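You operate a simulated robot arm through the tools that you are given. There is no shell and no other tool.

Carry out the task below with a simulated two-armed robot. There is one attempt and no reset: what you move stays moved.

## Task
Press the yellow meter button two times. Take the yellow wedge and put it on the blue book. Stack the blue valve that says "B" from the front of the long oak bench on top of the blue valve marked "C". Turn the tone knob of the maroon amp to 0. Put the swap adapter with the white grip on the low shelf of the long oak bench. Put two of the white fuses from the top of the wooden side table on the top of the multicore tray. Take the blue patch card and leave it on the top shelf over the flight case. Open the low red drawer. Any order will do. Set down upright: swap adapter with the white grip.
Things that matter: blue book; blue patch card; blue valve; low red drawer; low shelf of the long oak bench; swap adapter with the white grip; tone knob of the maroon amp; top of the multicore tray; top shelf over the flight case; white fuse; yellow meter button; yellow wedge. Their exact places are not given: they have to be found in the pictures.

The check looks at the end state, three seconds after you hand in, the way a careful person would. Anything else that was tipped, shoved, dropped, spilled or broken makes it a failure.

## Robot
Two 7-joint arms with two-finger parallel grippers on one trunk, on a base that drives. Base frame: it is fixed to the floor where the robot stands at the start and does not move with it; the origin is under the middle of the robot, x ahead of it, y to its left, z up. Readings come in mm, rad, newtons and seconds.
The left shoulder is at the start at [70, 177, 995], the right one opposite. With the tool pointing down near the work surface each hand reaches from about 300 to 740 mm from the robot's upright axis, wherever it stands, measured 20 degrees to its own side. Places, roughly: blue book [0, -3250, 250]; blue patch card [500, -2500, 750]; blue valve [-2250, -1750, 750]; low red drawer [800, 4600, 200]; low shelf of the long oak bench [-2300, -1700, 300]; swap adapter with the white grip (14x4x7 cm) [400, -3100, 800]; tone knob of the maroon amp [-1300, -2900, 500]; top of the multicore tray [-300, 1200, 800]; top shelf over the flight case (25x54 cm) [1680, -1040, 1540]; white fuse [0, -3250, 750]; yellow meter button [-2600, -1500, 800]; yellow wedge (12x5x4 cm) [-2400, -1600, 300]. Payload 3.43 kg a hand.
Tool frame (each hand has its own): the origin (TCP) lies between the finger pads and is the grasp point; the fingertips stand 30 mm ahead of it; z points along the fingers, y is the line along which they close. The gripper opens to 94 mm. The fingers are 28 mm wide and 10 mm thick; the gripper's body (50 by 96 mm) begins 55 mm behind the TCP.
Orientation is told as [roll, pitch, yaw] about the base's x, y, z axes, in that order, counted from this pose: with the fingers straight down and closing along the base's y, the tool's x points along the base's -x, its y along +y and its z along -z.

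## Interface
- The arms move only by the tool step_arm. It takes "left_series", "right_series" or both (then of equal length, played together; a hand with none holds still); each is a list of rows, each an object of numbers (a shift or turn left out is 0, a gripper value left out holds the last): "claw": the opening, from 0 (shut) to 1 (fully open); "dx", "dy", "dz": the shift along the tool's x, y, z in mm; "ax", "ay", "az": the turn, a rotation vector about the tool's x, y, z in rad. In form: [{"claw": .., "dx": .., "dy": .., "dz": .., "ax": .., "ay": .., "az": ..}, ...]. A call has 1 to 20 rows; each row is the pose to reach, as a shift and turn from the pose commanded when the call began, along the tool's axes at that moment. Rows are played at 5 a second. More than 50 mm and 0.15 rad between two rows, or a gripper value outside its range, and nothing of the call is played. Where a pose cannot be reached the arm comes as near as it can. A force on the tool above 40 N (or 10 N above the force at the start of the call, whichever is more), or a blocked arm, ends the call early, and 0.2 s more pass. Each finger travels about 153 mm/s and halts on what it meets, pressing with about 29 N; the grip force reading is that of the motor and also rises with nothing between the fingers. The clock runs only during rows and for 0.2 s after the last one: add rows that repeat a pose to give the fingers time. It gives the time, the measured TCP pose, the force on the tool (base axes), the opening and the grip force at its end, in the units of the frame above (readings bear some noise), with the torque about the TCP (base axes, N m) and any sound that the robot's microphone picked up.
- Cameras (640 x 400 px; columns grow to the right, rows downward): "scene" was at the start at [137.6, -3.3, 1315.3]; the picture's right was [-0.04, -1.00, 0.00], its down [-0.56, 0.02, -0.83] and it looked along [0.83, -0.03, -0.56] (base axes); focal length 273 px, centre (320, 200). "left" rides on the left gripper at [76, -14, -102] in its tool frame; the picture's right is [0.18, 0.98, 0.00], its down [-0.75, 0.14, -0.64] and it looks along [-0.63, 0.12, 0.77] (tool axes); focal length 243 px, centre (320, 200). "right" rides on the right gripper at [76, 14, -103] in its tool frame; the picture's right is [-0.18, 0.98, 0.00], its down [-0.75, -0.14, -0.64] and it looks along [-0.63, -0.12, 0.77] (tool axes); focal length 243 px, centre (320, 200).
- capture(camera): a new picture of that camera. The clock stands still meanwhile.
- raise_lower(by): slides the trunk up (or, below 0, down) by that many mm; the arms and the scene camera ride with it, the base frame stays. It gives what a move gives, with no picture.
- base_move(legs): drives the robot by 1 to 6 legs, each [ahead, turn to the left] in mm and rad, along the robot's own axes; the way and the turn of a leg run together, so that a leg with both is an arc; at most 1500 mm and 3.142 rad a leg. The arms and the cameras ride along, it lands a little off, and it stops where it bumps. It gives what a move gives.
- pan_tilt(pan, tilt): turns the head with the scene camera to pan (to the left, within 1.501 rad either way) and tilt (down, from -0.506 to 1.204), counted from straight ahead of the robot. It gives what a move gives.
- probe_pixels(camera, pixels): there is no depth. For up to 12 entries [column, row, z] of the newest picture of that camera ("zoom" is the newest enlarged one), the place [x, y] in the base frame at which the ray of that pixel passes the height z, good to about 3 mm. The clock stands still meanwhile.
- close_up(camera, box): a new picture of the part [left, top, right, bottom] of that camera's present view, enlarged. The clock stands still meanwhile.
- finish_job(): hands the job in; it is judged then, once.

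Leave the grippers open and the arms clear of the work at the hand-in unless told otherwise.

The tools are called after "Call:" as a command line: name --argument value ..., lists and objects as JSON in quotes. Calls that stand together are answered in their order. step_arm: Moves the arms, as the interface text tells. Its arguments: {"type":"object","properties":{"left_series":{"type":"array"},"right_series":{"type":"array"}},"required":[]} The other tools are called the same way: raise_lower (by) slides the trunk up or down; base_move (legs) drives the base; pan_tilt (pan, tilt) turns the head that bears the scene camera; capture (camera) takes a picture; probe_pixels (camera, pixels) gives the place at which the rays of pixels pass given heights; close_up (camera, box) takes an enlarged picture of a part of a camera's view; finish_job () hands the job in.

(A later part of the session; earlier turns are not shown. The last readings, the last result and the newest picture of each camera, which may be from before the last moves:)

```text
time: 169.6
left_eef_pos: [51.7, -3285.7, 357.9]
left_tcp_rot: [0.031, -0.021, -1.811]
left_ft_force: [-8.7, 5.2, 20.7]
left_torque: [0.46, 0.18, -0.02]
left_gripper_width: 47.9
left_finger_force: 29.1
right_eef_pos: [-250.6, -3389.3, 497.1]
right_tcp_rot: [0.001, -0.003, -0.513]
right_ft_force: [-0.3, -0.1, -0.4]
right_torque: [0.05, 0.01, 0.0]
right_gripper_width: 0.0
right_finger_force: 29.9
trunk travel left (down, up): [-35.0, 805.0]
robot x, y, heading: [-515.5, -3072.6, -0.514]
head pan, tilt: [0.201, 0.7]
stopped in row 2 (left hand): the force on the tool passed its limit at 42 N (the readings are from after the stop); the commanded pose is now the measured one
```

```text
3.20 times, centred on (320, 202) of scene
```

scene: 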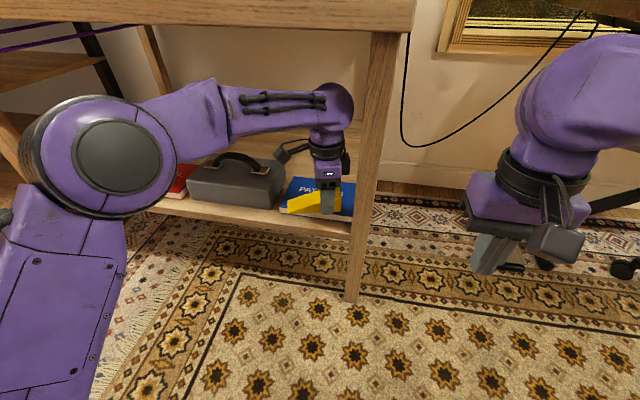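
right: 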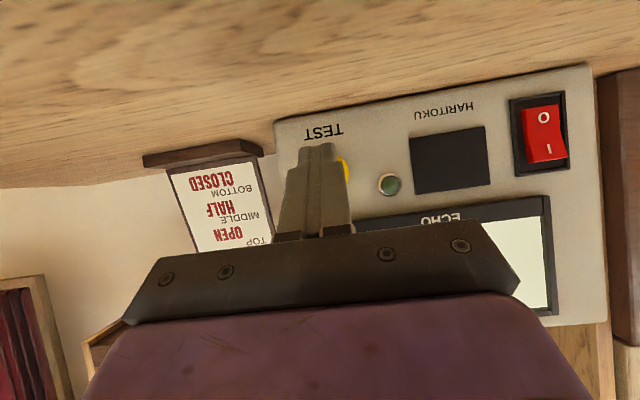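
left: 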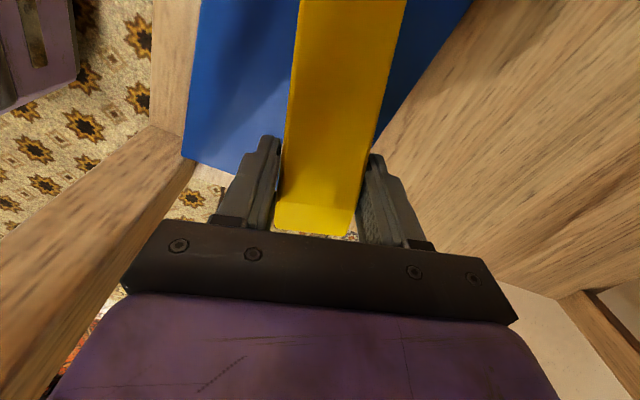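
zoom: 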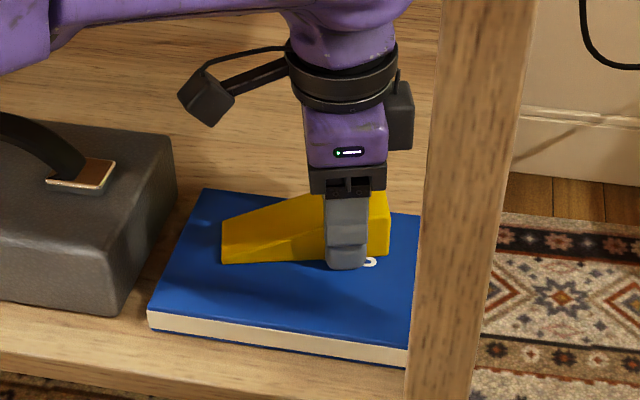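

Contact already: the wedge rests on the book (about 20 N). I'll relieve by 2 mm and open gently.

Call:
step_arm --left_series '[{"claw": 0, "dz": -2}, {"dz": -2}]'

Call:
step_arm --left_series '[{"claw": 0.53}, {"claw": 0.6}, {"claw": 0.75}, {"claw": 0.85}, {"claw": 0.85}]'

Call:
close_up --camera "scene" --box '[220, 140, 420, 265]'

Call:
capture --camera "left"

```text
time: 170.2
left_eef_pos: [52.8, -3286.0, 357.0]
left_tcp_rot: [0.03, -0.019, -1.81]
left_ft_force: [-3.1, 4.1, 18.0]
left_torque: [-0.24, 0.06, 0.06]
left_gripper_width: 48.1
left_finger_force: 28.9
right_eef_pos: [-249.9, -3389.6, 497.4]
right_tcp_rot: [0.0, -0.003, -0.516]
right_ft_force: [0.4, -0.2, 0.6]
right_torque: [-0.02, 0.01, 0.02]
right_gripper_width: 0.0
right_finger_force: 28.9
trunk travel left (down, up): [-35.0, 805.0]
robot x, y, heading: [-514.7, -3071.8, -0.52]
head pan, tilt: [0.201, 0.7]
```

```text
time: 171.4
left_eef_pos: [53.2, -3285.4, 356.8]
left_tcp_rot: [0.029, -0.018, -1.81]
left_ft_force: [13.3, 6.0, 20.8]
left_torque: [0.66, 0.38, -0.5]
left_gripper_width: 73.4
left_finger_force: 0.0
right_eef_pos: [-249.7, -3389.9, 496.6]
right_tcp_rot: [0.002, -0.003, -0.516]
right_ft_force: [0.0, 0.7, 0.5]
right_torque: [0.03, 0.0, 0.01]
right_gripper_width: 0.0
right_finger_force: 28.9
trunk travel left (down, up): [-35.0, 805.0]
robot x, y, heading: [-512.4, -3073.2, -0.515]
head pan, tilt: [0.201, 0.7]
```

```text
3.20 times, centred on (320, 202) of scene
```

zoom: 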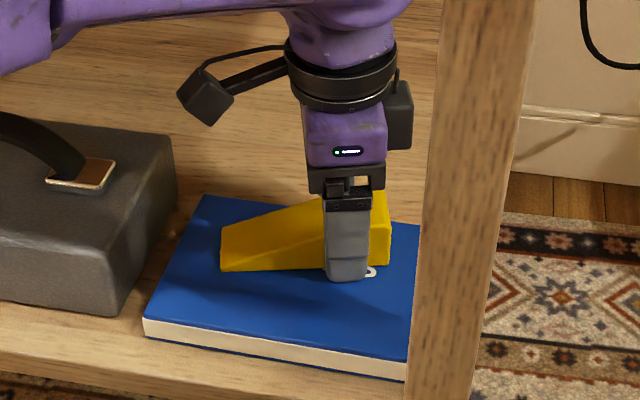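

```text
taken
```

left: 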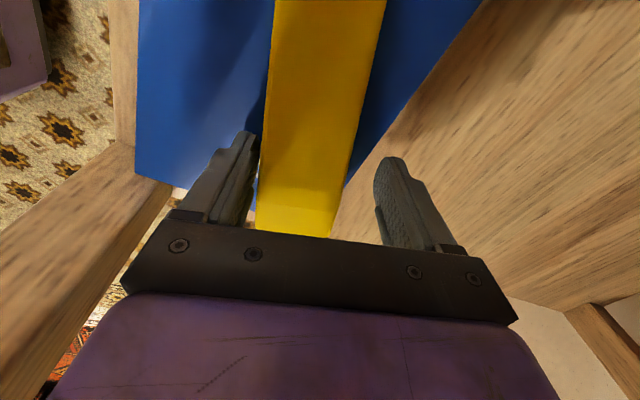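

The fingertips themselves press on the book (z ≈ 325). Raising straight up in small steps without changing the opening.

Call:
step_arm --left_series '[{"claw": 0.8, "dz": -4}, {"claw": 0.8, "dz": -8}, {"claw": 0.8, "dz": -12}, {"claw": 0.8, "dz": -12}]'

Call:
close_up --camera "scene" --box '[220, 140, 420, 265]'

Call:
capture --camera "left"

```text
time: 172.4
left_eef_pos: [52.3, -3284.7, 367.5]
left_tcp_rot: [0.025, -0.017, -1.811]
left_ft_force: [0.3, 0.0, 0.3]
left_torque: [-0.02, -0.02, -0.03]
left_gripper_width: 75.3
left_finger_force: 0.0
right_eef_pos: [-249.6, -3390.2, 495.3]
right_tcp_rot: [0.002, -0.002, -0.515]
right_ft_force: [-0.6, -0.5, -0.7]
right_torque: [0.0, 0.0, -0.02]
right_gripper_width: 0.1
right_finger_force: 29.2
trunk travel left (down, up): [-35.0, 805.0]
robot x, y, heading: [-516.8, -3071.2, -0.521]
head pan, tilt: [0.201, 0.7]
```

```text
3.20 times, centred on (320, 202) of scene
```

zoom: 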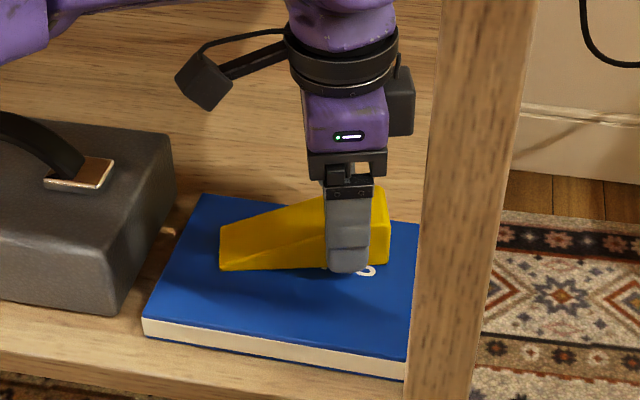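

```text
taken
```

left: 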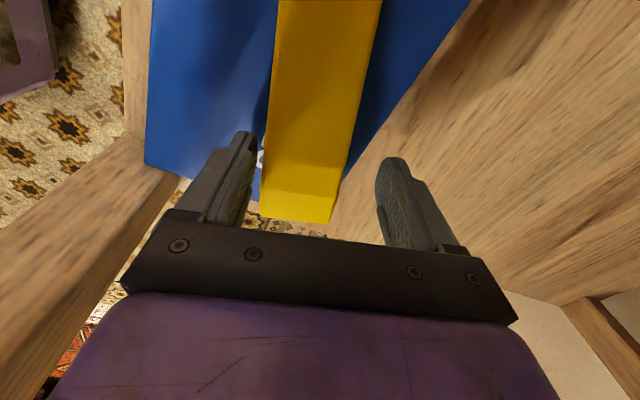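

Force is zero and the wedge sits on the book. Raising further 70 mm.

Call:
step_arm --left_series '[{"claw": 0.8, "dz": -20}, {"claw": 0.8, "dz": -45}, {"claw": 0.8, "dz": -70}, {"claw": 0.8, "dz": -70}]'

Call:
close_up --camera "scene" --box '[220, 140, 420, 265]'

```text
time: 173.4
left_eef_pos: [50.5, -3284.1, 437.8]
left_tcp_rot: [0.026, -0.018, -1.81]
left_ft_force: [0.0, 0.1, -0.1]
left_torque: [-0.02, 0.0, -0.02]
left_gripper_width: 75.1
left_finger_force: 0.1
right_eef_pos: [-248.1, -3390.6, 495.1]
right_tcp_rot: [0.001, -0.002, -0.516]
right_ft_force: [0.4, -0.4, 0.0]
right_torque: [0.01, 0.01, 0.02]
right_gripper_width: 0.0
right_finger_force: 29.0
trunk travel left (down, up): [-35.0, 805.0]
robot x, y, heading: [-512.1, -3071.8, -0.516]
head pan, tilt: [0.201, 0.7]
```

```text
3.20 times, centred on (320, 202) of scene
```

zoom: 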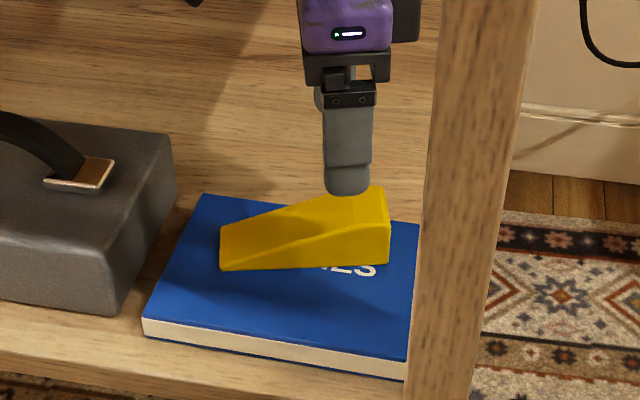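

Wedge is on the book. Backing out 240 mm, then restoring the hand orientation and raising the trunk.

Call:
step_arm --left_series '[{"claw": 0.8, "dz": 15}, {"dz": 15}]'

Call:
base_move --legs '[[-240, 0]]'

Call:
capture --camera "scene"

```text
time: 174.0
left_eef_pos: [51.4, -3284.3, 422.3]
left_tcp_rot: [0.026, -0.018, -1.811]
left_ft_force: [-0.4, 0.3, 0.0]
left_torque: [0.0, 0.01, 0.03]
left_gripper_width: 75.0
left_finger_force: 0.1
right_eef_pos: [-248.2, -3391.0, 495.6]
right_tcp_rot: [0.002, -0.002, -0.514]
right_ft_force: [0.6, -0.4, 0.7]
right_torque: [0.02, 0.01, -0.03]
right_gripper_width: 0.0
right_finger_force: 29.4
trunk travel left (down, up): [-35.0, 805.0]
robot x, y, heading: [-513.3, -3070.8, -0.519]
head pan, tilt: [0.201, 0.7]
```

```text
time: 175.8
left_eef_pos: [-157.0, -3166.4, 423.7]
left_tcp_rot: [0.025, -0.018, -1.813]
left_ft_force: [0.3, -0.3, 0.4]
left_torque: [-0.02, -0.01, 0.03]
left_gripper_width: 75.4
left_finger_force: 0.0
right_eef_pos: [-458.1, -3271.9, 495.0]
right_tcp_rot: [0.002, -0.001, -0.516]
right_ft_force: [-0.1, -0.2, 1.2]
right_torque: [-0.02, 0.02, 0.02]
right_gripper_width: 0.1
right_finger_force: 29.3
trunk travel left (down, up): [-35.0, 805.0]
robot x, y, heading: [-721.3, -2957.7, -0.517]
head pan, tilt: [0.201, 0.7]
```

```text
taken
```

scene: 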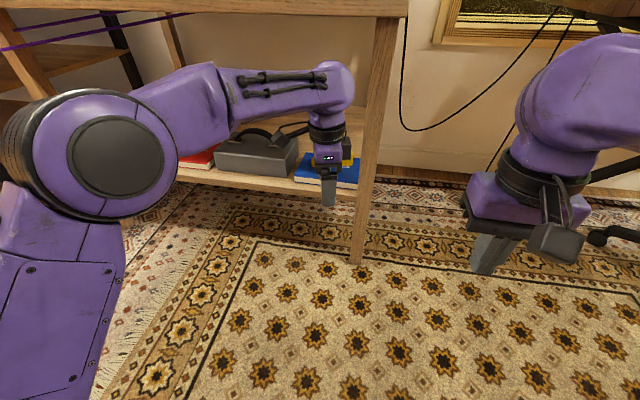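

Correct the small tilt, then rotate the left hand back and retract it while still clear of the table; then raise the trunk.

Call:
step_arm --left_series '[{"claw": 1, "ax": 0.025, "ay": 0.018, "dz": -10}, {"ax": 0.025, "ay": 0.018, "dz": -20}]'

Call:
step_arm --left_series '[{"dx": 15, "dy": -16, "dz": -10, "az": -0.13}, {"dx": 30, "dy": -32, "dz": -20, "az": -0.26}, {"dx": 45, "dy": -47, "dz": -30, "az": -0.39}, {"dx": 60, "dy": -63, "dz": -40, "az": -0.52}, {"dx": 75, "dy": -79, "dz": -50, "az": -0.65}, {"dx": 91, "dy": -95, "dz": -60, "az": -0.78}, {"dx": 106, "dy": -110, "dz": -70, "az": -0.91}, {"dx": 121, "dy": -126, "dz": -80, "az": -1.04}, {"dx": 136, "dy": -142, "dz": -90, "az": -1.17}, {"dx": 151, "dy": -158, "dz": -100, "az": -1.296}, {"dx": 151, "dy": -158, "dz": -100, "az": -1.296}]'

Call:
raise_lower --by 400

Call:
pan_tilt --pan 0.2 --tilt 0.5

Call:
capture --camera "scene"

```text
time: 176.4
left_eef_pos: [-156.3, -3166.8, 443.1]
left_tcp_rot: [-0.001, 0.0, -1.812]
left_ft_force: [0.3, 0.0, 0.1]
left_torque: [-0.02, -0.03, 0.01]
left_gripper_width: 94.2
left_finger_force: 0.0
right_eef_pos: [-458.7, -3272.1, 497.1]
right_tcp_rot: [0.002, -0.001, -0.516]
right_ft_force: [-0.4, 0.3, 0.0]
right_torque: [-0.02, 0.05, 0.02]
right_gripper_width: 0.0
right_finger_force: 29.2
trunk travel left (down, up): [-35.0, 805.0]
robot x, y, heading: [-721.1, -2953.8, -0.52]
head pan, tilt: [0.201, 0.7]
```

```text
time: 178.8
left_eef_pos: [-275.6, -2981.4, 543.3]
left_tcp_rot: [0.001, -0.001, -0.515]
left_ft_force: [0.0, 0.3, -0.5]
left_torque: [0.0, 0.02, 0.01]
left_gripper_width: 94.0
left_finger_force: 0.0
right_eef_pos: [-457.8, -3273.6, 495.3]
right_tcp_rot: [0.002, -0.001, -0.517]
right_ft_force: [-0.5, 0.3, 0.7]
right_torque: [-0.01, 0.01, 0.02]
right_gripper_width: 0.1
right_finger_force: 28.7
trunk travel left (down, up): [-35.0, 805.0]
robot x, y, heading: [-723.8, -2955.5, -0.519]
head pan, tilt: [0.201, 0.7]
```

```text
time: 182.6
left_eef_pos: [-275.0, -2981.5, 944.2]
left_tcp_rot: [0.0, -0.003, -0.516]
left_ft_force: [0.6, -0.5, -0.2]
left_torque: [-0.02, 0.02, 0.01]
left_gripper_width: 94.1
left_finger_force: 0.1
right_eef_pos: [-457.2, -3271.6, 896.0]
right_tcp_rot: [0.0, 0.0, -0.517]
right_ft_force: [-0.8, 0.6, 0.2]
right_torque: [0.0, -0.02, 0.01]
right_gripper_width: 0.0
right_finger_force: 29.1
trunk travel left (down, up): [-435.0, 405.0]
robot x, y, heading: [-721.9, -2952.6, -0.513]
head pan, tilt: [0.201, 0.7]
```

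```text
time: 183.3
left_eef_pos: [-276.6, -2981.5, 943.1]
left_tcp_rot: [0.0, -0.003, -0.514]
left_ft_force: [-1.7, -0.7, 0.1]
left_torque: [-0.04, 0.01, -0.01]
left_gripper_width: 93.9
left_finger_force: 0.1
right_eef_pos: [-459.1, -3271.4, 895.8]
right_tcp_rot: [0.001, -0.002, -0.517]
right_ft_force: [0.2, -0.6, -0.6]
right_torque: [-0.03, 0.01, -0.03]
right_gripper_width: 0.1
right_finger_force: 28.7
trunk travel left (down, up): [-435.0, 405.0]
robot x, y, heading: [-720.8, -2952.9, -0.52]
head pan, tilt: [0.201, 0.499]
```

```text
taken
```

scene: 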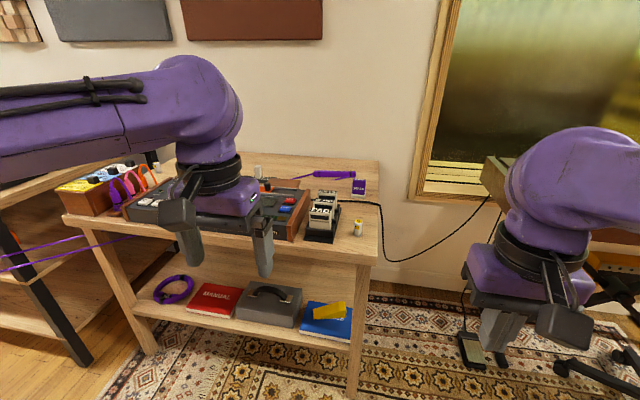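

Wedge on the book confirmed. Now I'll turn toward the maroon amp and look at its control panel.

Call:
base_move --legs '[[0, -2.5]]'

Call:
pan_tilt --pan 0 --tilt 0.75

Call:
capture --camera "scene"

```text
time: 189.7
left_eef_pos: [-1103.5, -3189.6, 942.9]
left_tcp_rot: [0.002, -0.002, -3.05]
left_ft_force: [0.0, -0.4, 0.3]
left_torque: [0.03, 0.0, 0.03]
left_gripper_width: 93.9
left_finger_force: 0.1
right_eef_pos: [-1119.0, -2846.6, 896.4]
right_tcp_rot: [0.002, 0.001, -3.051]
right_ft_force: [-0.3, -0.3, 0.6]
right_torque: [0.01, 0.01, -0.03]
right_gripper_width: 0.1
right_finger_force: 29.1
trunk travel left (down, up): [-435.0, 405.0]
robot x, y, heading: [-724.0, -2956.4, -3.056]
head pan, tilt: [0.201, 0.499]
```

```text
time: 190.5
left_eef_pos: [-1102.4, -3189.1, 943.0]
left_tcp_rot: [-0.002, -0.001, -3.05]
left_ft_force: [0.0, 0.2, 0.2]
left_torque: [-0.01, 0.0, -0.01]
left_gripper_width: 94.1
left_finger_force: 0.0
right_eef_pos: [-1118.9, -2846.7, 895.4]
right_tcp_rot: [0.002, -0.001, -3.05]
right_ft_force: [-0.1, -0.1, -0.2]
right_torque: [0.03, -0.02, 0.0]
right_gripper_width: 0.0
right_finger_force: 28.4
trunk travel left (down, up): [-435.0, 405.0]
robot x, y, heading: [-718.5, -2954.9, -3.056]
head pan, tilt: [0.0, 0.75]
```

```text
taken
```

scene: 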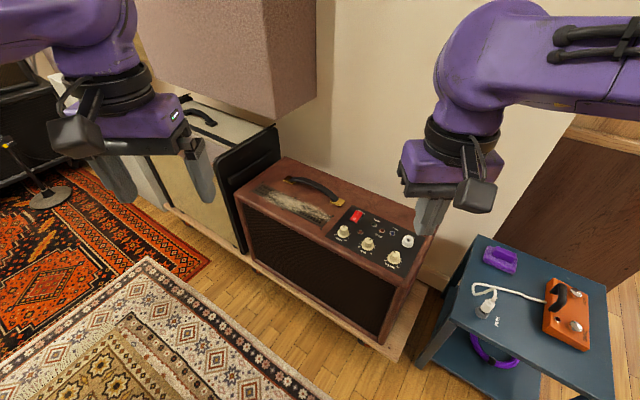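

The amp's top panel has three cream knobs. Zooming in.

Call:
close_up --camera "scene" --box '[320, 195, 440, 275]'

Call:
probe_pixels --camera "zoom" --pixels '[[260, 245, 500], [120, 180, 500], [385, 320, 500], [260, 245, 550], [120, 180, 550], [385, 320, 550]]'

Call:
probe_pixels --camera "scene" --pixels '[[237, 197, 500], [408, 275, 500], [250, 258, 40], [385, 345, 40], [285, 157, 500], [433, 220, 500]]'

```text
5.00 times, centred on (380, 235) of scene
```

zoom: 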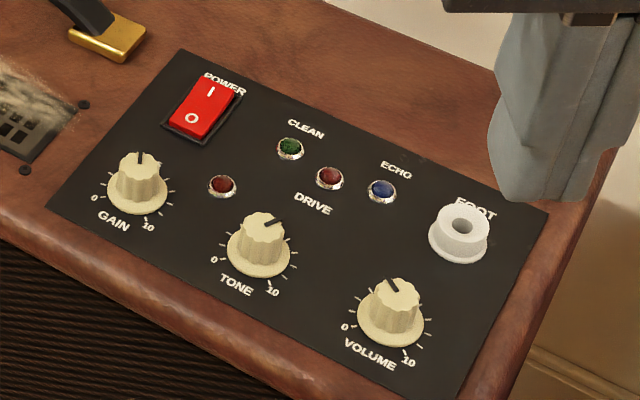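

```text
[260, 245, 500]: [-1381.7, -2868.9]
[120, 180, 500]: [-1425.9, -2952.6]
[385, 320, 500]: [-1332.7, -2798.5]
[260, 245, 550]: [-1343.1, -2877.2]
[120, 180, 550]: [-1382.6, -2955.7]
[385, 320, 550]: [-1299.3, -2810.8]
```

```text
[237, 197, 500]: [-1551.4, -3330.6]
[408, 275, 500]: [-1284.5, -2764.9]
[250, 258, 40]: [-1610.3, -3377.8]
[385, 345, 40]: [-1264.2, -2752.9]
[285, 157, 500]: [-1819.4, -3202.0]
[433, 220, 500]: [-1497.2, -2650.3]
```

The tone knob (middle) points to about 6.5; 0 is counter-clockwise by ~177°. I'll lower the trunk 250 mm and bring the right hand above the knob with a 1.5 rad pre-rotation.

Call:
raise_lower --by -230

Call:
step_arm --right_series '[{"claw": 0.65, "dx": -24, "dy": 0, "az": 0.14}, {"dx": -48, "az": 0.28}, {"dx": -72, "az": 0.42}, {"dx": -96, "az": 0.56}, {"dx": -120, "az": 0.7}, {"dx": -144, "az": 0.84}, {"dx": -168, "az": 0.98}, {"dx": -192, "az": 1.12}, {"dx": -216, "az": 1.26}, {"dx": -230, "az": 1.4}, {"dx": -240, "dy": 5, "az": 1.5}, {"dx": -240, "dy": 5, "az": 1.5}]'

Call:
capture --camera "right"

Call:
capture --camera "scene"

```text
time: 192.9
left_eef_pos: [-1102.5, -3189.1, 712.3]
left_tcp_rot: [0.001, -0.001, -3.052]
left_ft_force: [0.8, -0.8, 0.0]
left_torque: [0.04, -0.01, 0.03]
left_gripper_width: 94.0
left_finger_force: 0.0
right_eef_pos: [-1118.5, -2847.4, 666.7]
right_tcp_rot: [0.001, -0.002, -3.051]
right_ft_force: [0.1, -1.3, 0.0]
right_torque: [-0.01, -0.02, -0.05]
right_gripper_width: 0.0
right_finger_force: 29.0
trunk travel left (down, up): [-205.0, 635.0]
robot x, y, heading: [-721.2, -2955.9, -3.053]
head pan, tilt: [0.0, 0.75]
```

```text
time: 195.5
left_eef_pos: [-1104.3, -3189.0, 713.2]
left_tcp_rot: [-0.001, -0.002, -3.05]
left_ft_force: [0.3, -0.2, 0.6]
left_torque: [-0.01, 0.0, 0.01]
left_gripper_width: 93.9
left_finger_force: 0.1
right_eef_pos: [-1358.4, -2874.3, 666.2]
right_tcp_rot: [0.0, 0.002, 1.73]
right_ft_force: [0.6, 0.2, 1.1]
right_torque: [-0.01, 0.03, 0.01]
right_gripper_width: 61.2
right_finger_force: 0.0
trunk travel left (down, up): [-205.0, 635.0]
robot x, y, heading: [-721.7, -2953.5, -3.056]
head pan, tilt: [0.0, 0.75]
```

```text
taken
```

right: 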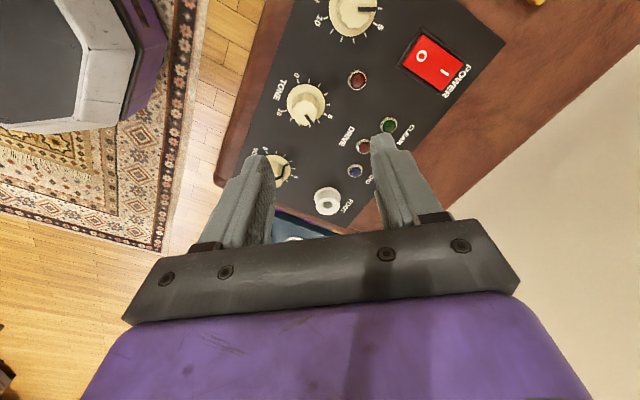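

```text
taken
```

scene: 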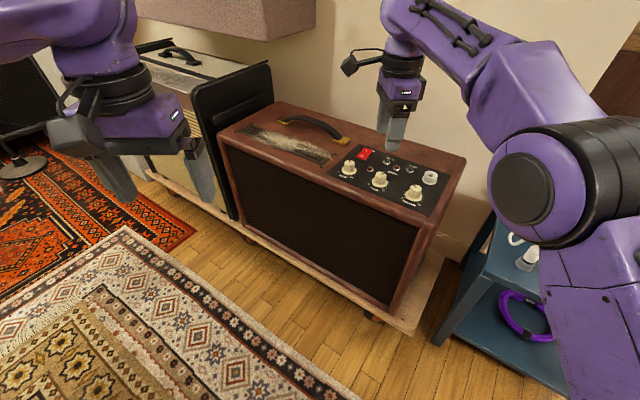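

Call:
probe_pixels --camera "right" --pixels '[[306, 104, 500], [306, 104, 520], [306, 104, 540], [306, 104, 560]]'

Call:
close_up --camera "scene" --box '[320, 130, 440, 210]'

Call:
probe_pixels --camera "zoom" --pixels '[[317, 245, 500], [317, 245, 520], [317, 245, 540], [317, 245, 560]]'

Call:
close_up --camera "right" --box '[240, 40, 400, 140]'

```text
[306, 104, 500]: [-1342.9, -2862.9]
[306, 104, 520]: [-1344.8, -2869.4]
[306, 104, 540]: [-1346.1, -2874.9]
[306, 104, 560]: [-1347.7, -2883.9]
```

```text
5.00 times, centred on (380, 170) of scene
```

zoom: 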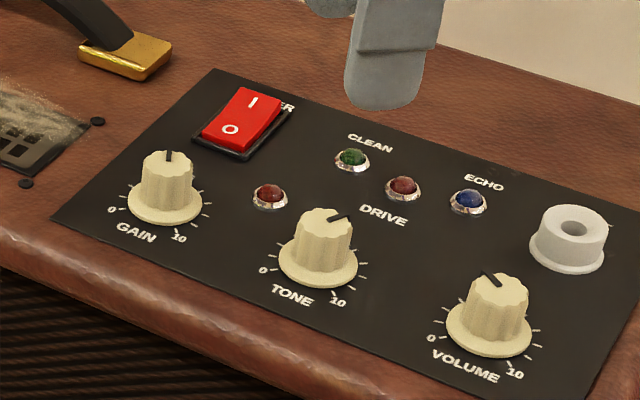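

```text
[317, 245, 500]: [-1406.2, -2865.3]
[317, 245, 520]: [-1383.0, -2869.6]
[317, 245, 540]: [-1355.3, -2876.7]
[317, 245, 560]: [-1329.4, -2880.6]
```

```text
4.00 times, centred on (320, 90) of right
```

zoom: 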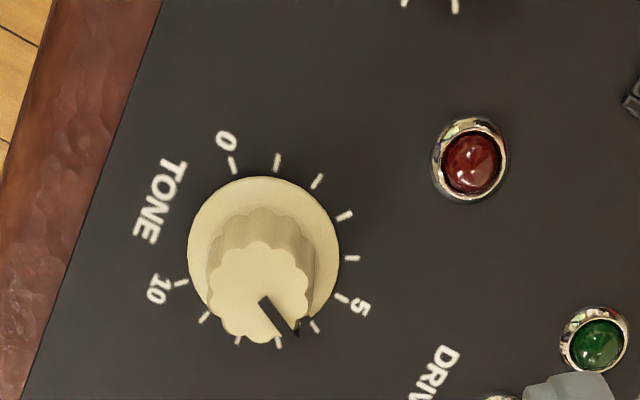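

The tone pointer is at ~5.5; 0 is ≈154° counter-clockwise (seen from above). Knob centre ≈ (-1347,-2877), top ≈ 558. Centering (dx +4.5, dy -11) and descending partly.

Call:
step_arm --right_series '[{"claw": 0.65, "dx": 4.5, "dy": -11}, {"dx": 4.5, "dy": -11, "dz": 25}, {"dx": 4.5, "dy": -11, "dz": 50}, {"dx": 4.5, "dy": -11, "dz": 50}]'

Call:
capture --camera "right"

Call:
close_up --camera "scene" --box '[320, 130, 440, 210]'

```text
time: 196.5
left_eef_pos: [-1102.7, -3189.2, 712.6]
left_tcp_rot: [0.002, -0.003, -3.051]
left_ft_force: [0.4, 0.1, -0.3]
left_torque: [-0.02, -0.01, -0.02]
left_gripper_width: 94.2
left_finger_force: 0.0
right_eef_pos: [-1347.3, -2876.0, 615.6]
right_tcp_rot: [0.002, 0.001, 1.731]
right_ft_force: [-0.1, 0.4, -0.4]
right_torque: [-0.01, -0.02, -0.01]
right_gripper_width: 61.0
right_finger_force: 0.0
trunk travel left (down, up): [-205.0, 635.0]
robot x, y, heading: [-721.1, -2959.2, -3.058]
head pan, tilt: [0.0, 0.75]
```

```text
taken
```

right: 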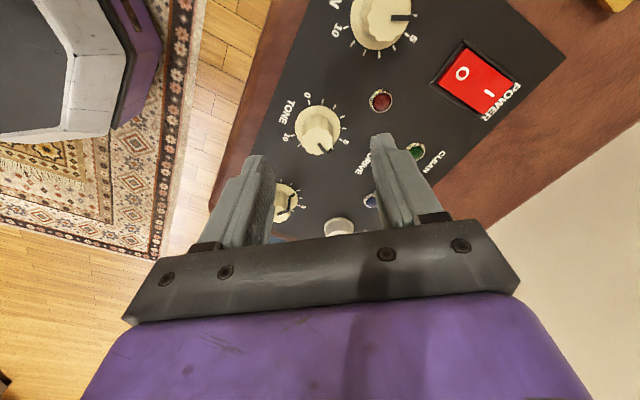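

```text
5.00 times, centred on (380, 170) of scene
```

zoom: 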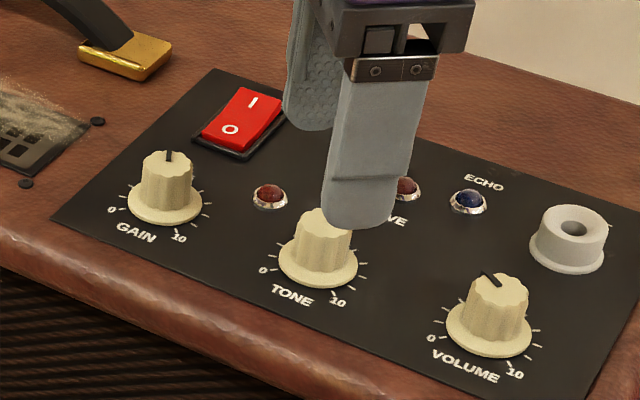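

Centered on the knob. Descending 43 mm and closing gently.

Call:
step_arm --right_series '[{"claw": 0.65, "dz": 20}, {"dz": 36}, {"dz": 43}, {"dz": 43}, {"claw": 0.0, "dz": 43}, {"claw": 0.0, "dz": 43}, {"claw": 0.0, "dz": 43}, {"claw": 0.0, "dz": 43}]'

Call:
capture --camera "right"

Call:
close_up --camera "scene" --box '[320, 130, 440, 210]'

```text
time: 198.3
left_eef_pos: [-1102.1, -3189.4, 714.5]
left_tcp_rot: [-0.001, -0.002, -3.051]
left_ft_force: [-0.5, -0.3, -0.2]
left_torque: [-0.04, -0.03, 0.04]
left_gripper_width: 93.8
left_finger_force: 0.0
right_eef_pos: [-1344.4, -2876.3, 573.0]
right_tcp_rot: [0.0, 0.0, 1.733]
right_ft_force: [28.7, -0.6, -7.5]
right_torque: [0.0, -0.85, -0.06]
right_gripper_width: 23.6
right_finger_force: 45.1
trunk travel left (down, up): [-205.0, 635.0]
robot x, y, heading: [-720.4, -2954.7, -3.052]
head pan, tilt: [0.0, 0.75]
```

```text
taken
```

right: 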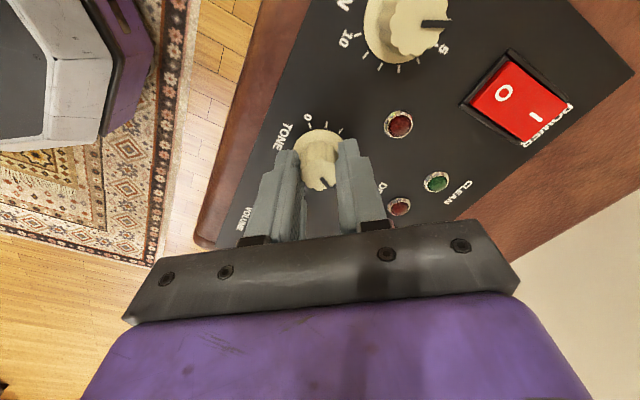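

```text
5.00 times, centred on (380, 170) of scene
```

zoom: 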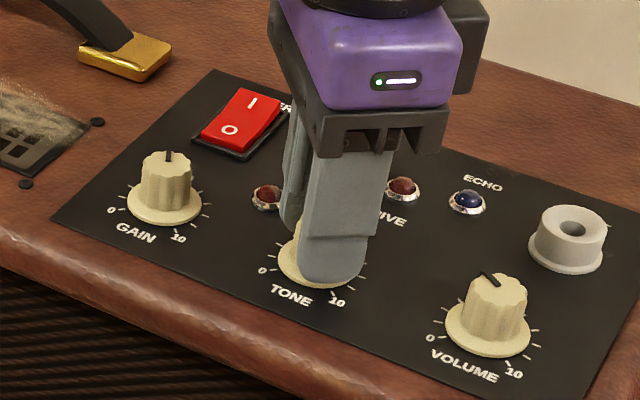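

Gripped at 23.6 mm, but with 29 N sideways. I'll relieve by shifting 3 mm (dy -3).

Call:
step_arm --right_series '[{"claw": 0, "dy": -1.5}, {"dy": -3}, {"dy": -3}]'

```text
time: 199.1
left_eef_pos: [-1103.7, -3189.3, 712.5]
left_tcp_rot: [0.0, 0.0, -3.049]
left_ft_force: [0.0, -0.1, -0.3]
left_torque: [0.02, 0.05, 0.01]
left_gripper_width: 93.8
left_finger_force: 0.0
right_eef_pos: [-1345.0, -2876.2, 573.7]
right_tcp_rot: [0.001, 0.002, 1.731]
right_ft_force: [5.4, -3.1, -9.6]
right_torque: [0.0, -0.09, 0.03]
right_gripper_width: 23.3
right_finger_force: 44.4
trunk travel left (down, up): [-205.0, 635.0]
robot x, y, heading: [-719.4, -2955.4, -3.049]
head pan, tilt: [0.0, 0.75]
```

Relaxed to 5 N. Turning counter-clockwise in small steps by 1.3 rad.

Call:
step_arm --right_series '[{"claw": 0, "az": -0.13}, {"az": -0.26}, {"az": -0.39}, {"az": -0.52}, {"az": -0.65}, {"az": -0.78}, {"az": -0.91}, {"az": -1.04}, {"az": -1.17}, {"az": -1.3}, {"az": -1.3}]'

Call:
capture --camera "right"

Call:
close_up --camera "right" --box '[240, 90, 400, 215]'

```text
time: 201.5
left_eef_pos: [-1103.6, -3189.5, 712.3]
left_tcp_rot: [0.0, -0.002, -3.051]
left_ft_force: [0.4, -0.5, -0.4]
left_torque: [0.02, -0.04, -0.01]
left_gripper_width: 94.3
left_finger_force: 0.1
right_eef_pos: [-1343.4, -2875.1, 572.8]
right_tcp_rot: [0.0, -0.001, 3.034]
right_ft_force: [-10.1, 0.1, 4.2]
right_torque: [0.08, 0.1, 0.02]
right_gripper_width: 23.4
right_finger_force: 44.8
trunk travel left (down, up): [-205.0, 635.0]
robot x, y, heading: [-724.1, -2956.0, -3.058]
head pan, tilt: [0.0, 0.75]
```

```text
taken
```

right: 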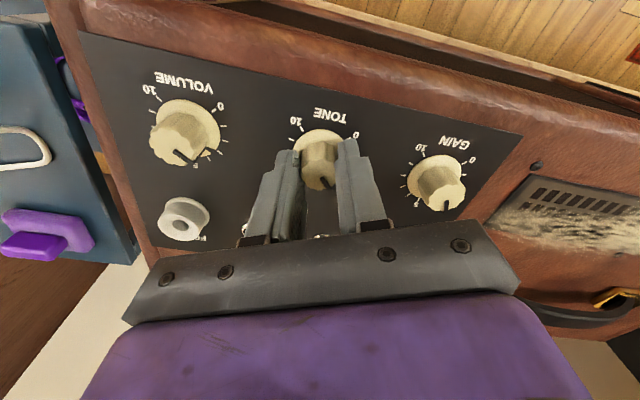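

```text
3.20 times, centred on (320, 152) of right
```

zoom: 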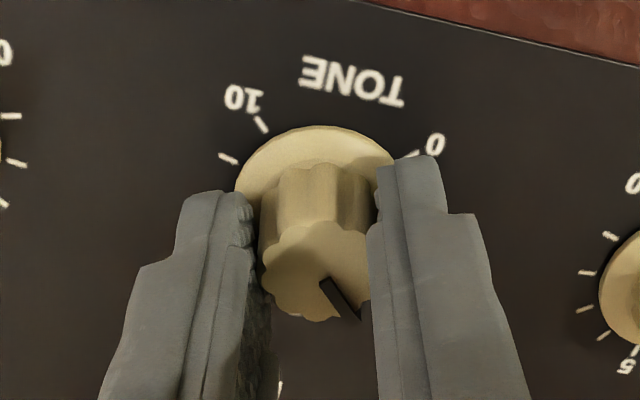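

The knob turns with the hand (74° so far). Another ~80° to go; turning 1.2 rad more, then check.

Call:
step_arm --right_series '[{"claw": 0, "az": -0.13}, {"az": -0.26}, {"az": -0.39}, {"az": -0.52}, {"az": -0.65}, {"az": -0.78}, {"az": -0.91}, {"az": -1.04}, {"az": -1.17}, {"az": -1.17}]'

Call:
close_up --camera "right" --box '[240, 90, 400, 215]'

Call:
close_up --camera "scene" --box '[320, 130, 440, 210]'

```text
time: 203.7
left_eef_pos: [-1104.6, -3189.6, 712.5]
left_tcp_rot: [0.0, 0.001, -3.051]
left_ft_force: [0.2, -0.9, -0.6]
left_torque: [0.0, 0.02, -0.01]
left_gripper_width: 93.9
left_finger_force: 0.1
right_eef_pos: [-1344.4, -2874.5, 574.3]
right_tcp_rot: [-0.002, -0.002, -2.081]
right_ft_force: [-21.4, 11.8, 11.5]
right_torque: [0.61, 0.51, -0.04]
right_gripper_width: 23.3
right_finger_force: 45.0
trunk travel left (down, up): [-205.0, 635.0]
robot x, y, heading: [-723.5, -2954.6, -3.048]
head pan, tilt: [0.0, 0.75]
```

```text
3.20 times, centred on (320, 152) of right
```

zoom: 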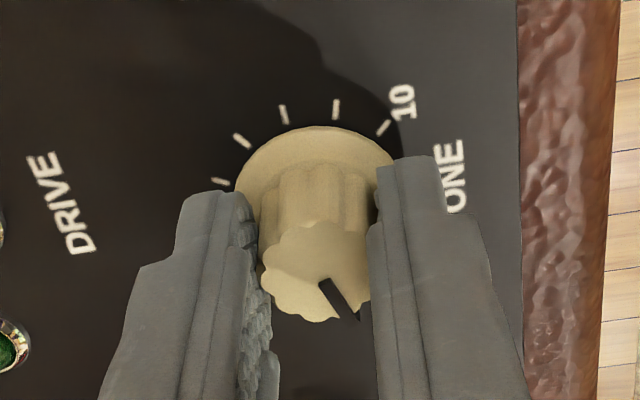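

```text
5.00 times, centred on (380, 170) of scene
```

zoom: 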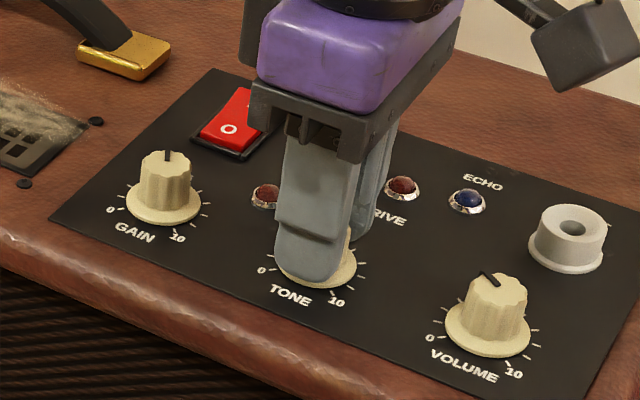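

About 141° turned; my estimates say ~160–165° needed. There is 24 N side load along -y of the tool; I'll relieve by dy -2 while turning 0.2 rad more, then check.

Call:
step_arm --right_series '[{"claw": 0, "dy": -1}, {"dy": -2}, {"dy": -2, "az": -0.1}, {"dy": -2, "az": -0.2}, {"dy": -2, "az": -0.25}, {"dy": -2, "az": -0.25}]'

Call:
close_up --camera "right" --box '[240, 90, 400, 215]'

```text
time: 205.1
left_eef_pos: [-1102.9, -3189.3, 713.4]
left_tcp_rot: [0.0, -0.003, -3.049]
left_ft_force: [-0.4, -0.4, -0.1]
left_torque: [-0.03, -0.02, -0.01]
left_gripper_width: 94.0
left_finger_force: 0.0
right_eef_pos: [-1343.9, -2873.4, 573.5]
right_tcp_rot: [-0.001, -0.004, -1.828]
right_ft_force: [-4.6, 8.9, 7.4]
right_torque: [0.11, 0.25, 0.01]
right_gripper_width: 23.2
right_finger_force: 44.7
trunk travel left (down, up): [-205.0, 635.0]
robot x, y, heading: [-723.5, -2957.9, -3.053]
head pan, tilt: [0.0, 0.75]
```

```text
3.20 times, centred on (320, 152) of right
```

zoom: 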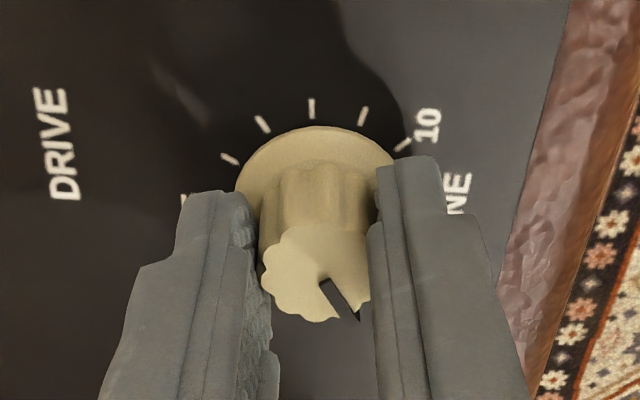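

Now pointer and the 0 direction appear to coincide. I'll release, lift, and check visually.

Call:
step_arm --right_series '[{"claw": 0.3}, {"claw": 0.5}, {"claw": 0.65}, {"claw": 0.65, "dz": -25}, {"claw": 0.65, "dz": -60}, {"claw": 0.65, "dz": -90}, {"claw": 0.65, "dz": -90}]'

Call:
close_up --camera "right" --box '[240, 40, 400, 140]'

Call:
close_up --camera "scene" --box '[320, 130, 440, 210]'

```text
time: 206.7
left_eef_pos: [-1103.6, -3189.2, 712.5]
left_tcp_rot: [0.001, -0.004, -3.05]
left_ft_force: [0.6, 0.3, 0.5]
left_torque: [0.01, -0.03, 0.01]
left_gripper_width: 94.0
left_finger_force: 0.0
right_eef_pos: [-1346.0, -2875.1, 663.8]
right_tcp_rot: [-0.001, -0.002, -1.831]
right_ft_force: [0.4, -0.8, -0.4]
right_torque: [-0.03, 0.03, 0.01]
right_gripper_width: 61.1
right_finger_force: 0.0
trunk travel left (down, up): [-205.0, 635.0]
robot x, y, heading: [-724.6, -2955.5, -3.058]
head pan, tilt: [0.0, 0.75]
```

```text
4.00 times, centred on (320, 90) of right
```

zoom: 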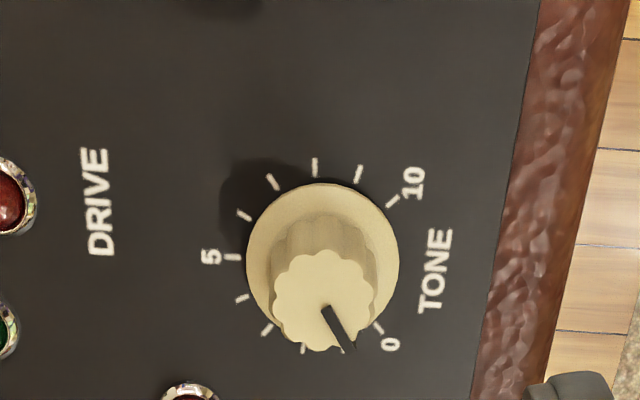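

```text
5.00 times, centred on (380, 170) of scene
```

zoom: 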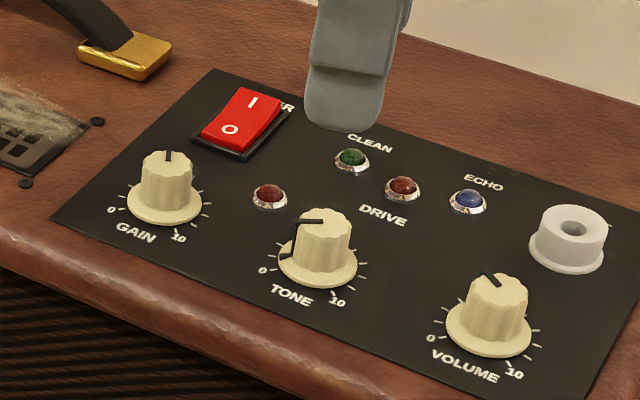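

The pointer is about 8° short of 0. I'll go down again, grip, and turn 0.14 rad more.

Call:
step_arm --right_series '[{"claw": 0.65, "dz": 40}, {"dz": 75}, {"dz": 90}, {"dz": 90}, {"claw": 0.4, "dz": 90}, {"claw": 0, "dz": 90}, {"claw": 0, "dz": 90}, {"claw": 0, "dz": 90}]'

Call:
step_arm --right_series '[{"claw": 0, "az": -0.05}, {"az": -0.1}, {"az": -0.14}, {"az": -0.14}]'

Call:
step_arm --right_series '[{"claw": 0.3}, {"claw": 0.5}, {"claw": 0.65}, {"claw": 0.65, "dz": -25}, {"claw": 0.65, "dz": -60}, {"claw": 0.65, "dz": -90}, {"claw": 0.65, "dz": -90}]'

Call:
close_up --camera "right" --box '[240, 40, 400, 140]'

Call:
close_up --camera "scene" --box '[340, 150, 420, 205]'

```text
time: 208.5
left_eef_pos: [-1103.1, -3188.5, 712.4]
left_tcp_rot: [0.0, -0.002, -3.05]
left_ft_force: [0.4, 0.4, 0.5]
left_torque: [0.01, -0.01, -0.05]
left_gripper_width: 94.0
left_finger_force: 0.0
right_eef_pos: [-1344.0, -2875.2, 572.9]
right_tcp_rot: [0.001, -0.003, -1.83]
right_ft_force: [7.2, 0.9, -2.6]
right_torque: [-0.14, -0.2, -0.01]
right_gripper_width: 23.1
right_finger_force: 44.8
trunk travel left (down, up): [-205.0, 635.0]
robot x, y, heading: [-721.9, -2952.7, -3.051]
head pan, tilt: [0.0, 0.75]
```

```text
time: 209.5
left_eef_pos: [-1103.0, -3188.1, 712.7]
left_tcp_rot: [0.001, -0.001, -3.051]
left_ft_force: [-0.7, -0.1, 0.5]
left_torque: [-0.03, 0.0, -0.03]
left_gripper_width: 93.9
left_finger_force: 0.1
right_eef_pos: [-1344.4, -2874.0, 571.1]
right_tcp_rot: [0.0, -0.001, -1.69]
right_ft_force: [10.5, -1.1, -7.3]
right_torque: [0.12, -0.31, -0.03]
right_gripper_width: 23.2
right_finger_force: 45.4
trunk travel left (down, up): [-205.0, 635.0]
robot x, y, heading: [-725.7, -2955.0, -3.045]
head pan, tilt: [0.0, 0.75]
```

```text
time: 211.1
left_eef_pos: [-1103.0, -3188.8, 711.9]
left_tcp_rot: [-0.001, -0.001, -3.052]
left_ft_force: [-0.2, 0.3, 0.7]
left_torque: [-0.05, -0.03, -0.03]
left_gripper_width: 93.9
left_finger_force: 0.2
right_eef_pos: [-1343.9, -2874.9, 664.4]
right_tcp_rot: [-0.001, -0.002, -1.692]
right_ft_force: [-0.8, -0.2, -0.2]
right_torque: [-0.01, 0.0, -0.02]
right_gripper_width: 61.1
right_finger_force: 0.1
trunk travel left (down, up): [-205.0, 635.0]
robot x, y, heading: [-720.8, -2952.0, -3.053]
head pan, tilt: [0.0, 0.75]
```

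```text
4.00 times, centred on (320, 90) of right
```

zoom: 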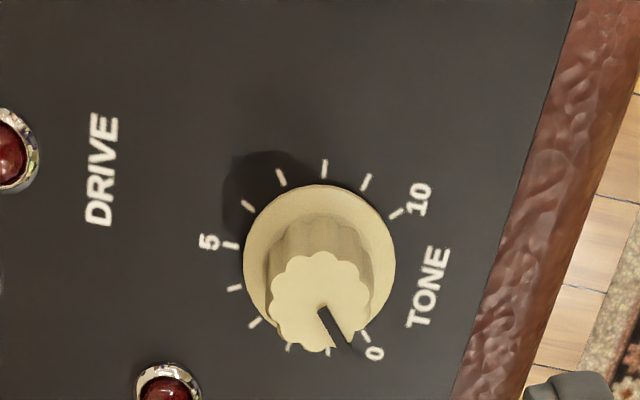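

```text
7.27 times, centred on (380, 178) of scene
```

zoom: 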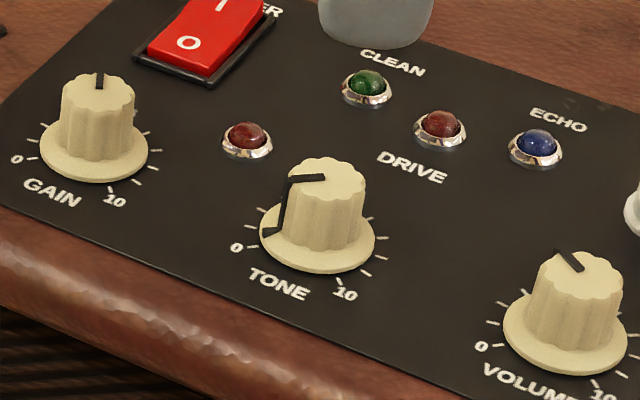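

Views differ slightly; zooming in more on both cameras to judge the residual.

Call:
close_up --camera "scene" --box '[364, 165, 396, 189]'

Call:
close_up --camera "right" --box '[290, 70, 354, 134]'

```text
16.00 times, centred on (380, 177) of scene
```

zoom: 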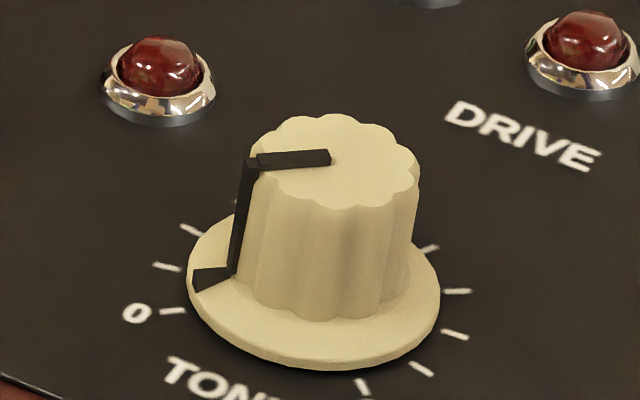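

```text
6.25 times, centred on (322, 102) of right
```

zoom: 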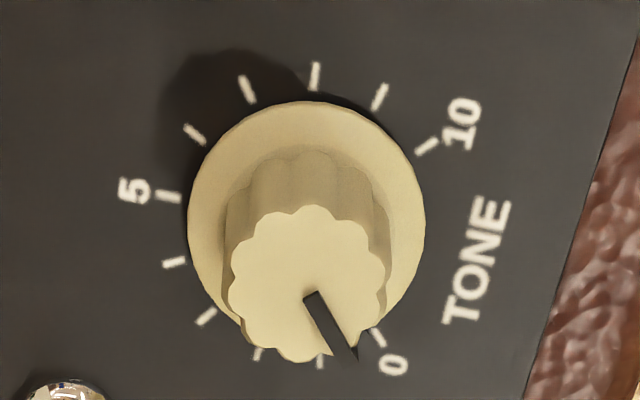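

The pointer is within a few degrees of 0, slightly short. One more nudge of 0.08 rad, watching the torque for a stop.

Call:
step_arm --right_series '[{"claw": 0.65, "dz": 40}, {"dz": 75}, {"dz": 90}, {"dz": 90}, {"claw": 0.4, "dz": 90}, {"claw": 0, "dz": 90}, {"claw": 0, "dz": 90}, {"claw": 0, "dz": 90}, {"claw": 0, "dz": 90, "az": -0.04}, {"claw": 0, "dz": 90, "az": -0.08}, {"claw": 0, "dz": 90, "az": -0.08}]'

Call:
step_arm --right_series '[{"claw": 0.3}, {"claw": 0.5}, {"claw": 0.65}, {"claw": 0.65, "dz": -25}, {"claw": 0.65, "dz": -60}, {"claw": 0.65, "dz": -90}, {"claw": 0.65, "dz": -90}]'

Call:
close_up --camera "scene" --box '[364, 165, 396, 189]'

Call:
close_up --camera "right" --box '[290, 70, 354, 134]'

```text
time: 213.5
left_eef_pos: [-1103.5, -3188.6, 713.0]
left_tcp_rot: [0.0, -0.002, -3.049]
left_ft_force: [-0.2, -0.2, 0.4]
left_torque: [0.03, 0.01, 0.05]
left_gripper_width: 93.8
left_finger_force: 0.1
right_eef_pos: [-1344.3, -2873.1, 572.3]
right_tcp_rot: [0.0, 0.0, -1.611]
right_ft_force: [9.5, 1.0, -4.7]
right_torque: [0.0, -0.23, -0.32]
right_gripper_width: 23.2
right_finger_force: 45.0
trunk travel left (down, up): [-205.0, 635.0]
robot x, y, heading: [-725.5, -2953.8, -3.057]
head pan, tilt: [0.0, 0.75]
```

```text
time: 215.1
left_eef_pos: [-1103.0, -3189.4, 713.2]
left_tcp_rot: [0.001, -0.001, -3.051]
left_ft_force: [-0.7, 0.9, 0.1]
left_torque: [0.02, -0.04, 0.03]
left_gripper_width: 93.7
left_finger_force: 0.1
right_eef_pos: [-1343.8, -2873.6, 663.8]
right_tcp_rot: [0.0, -0.002, -1.61]
right_ft_force: [0.2, 0.0, -0.9]
right_torque: [0.0, 0.02, 0.02]
right_gripper_width: 61.0
right_finger_force: 0.0
trunk travel left (down, up): [-205.0, 635.0]
robot x, y, heading: [-724.7, -2955.6, -3.057]
head pan, tilt: [0.0, 0.75]
```

```text
16.00 times, centred on (380, 177) of scene
```

zoom: 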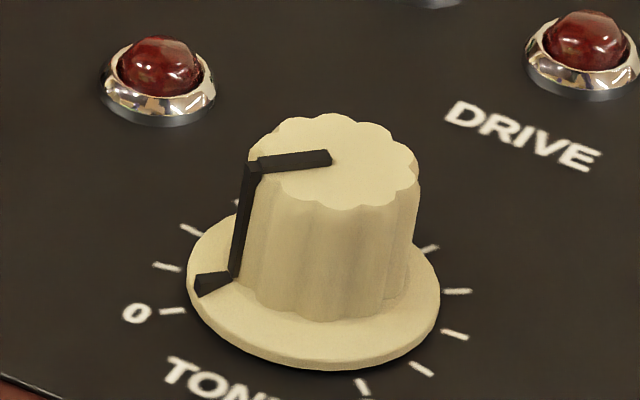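

```text
6.25 times, centred on (322, 102) of right
```

zoom: 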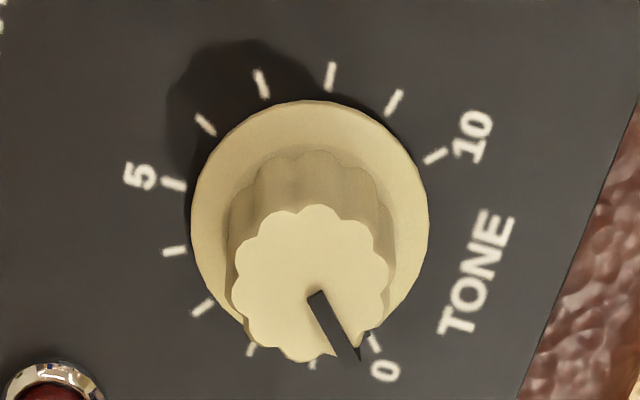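

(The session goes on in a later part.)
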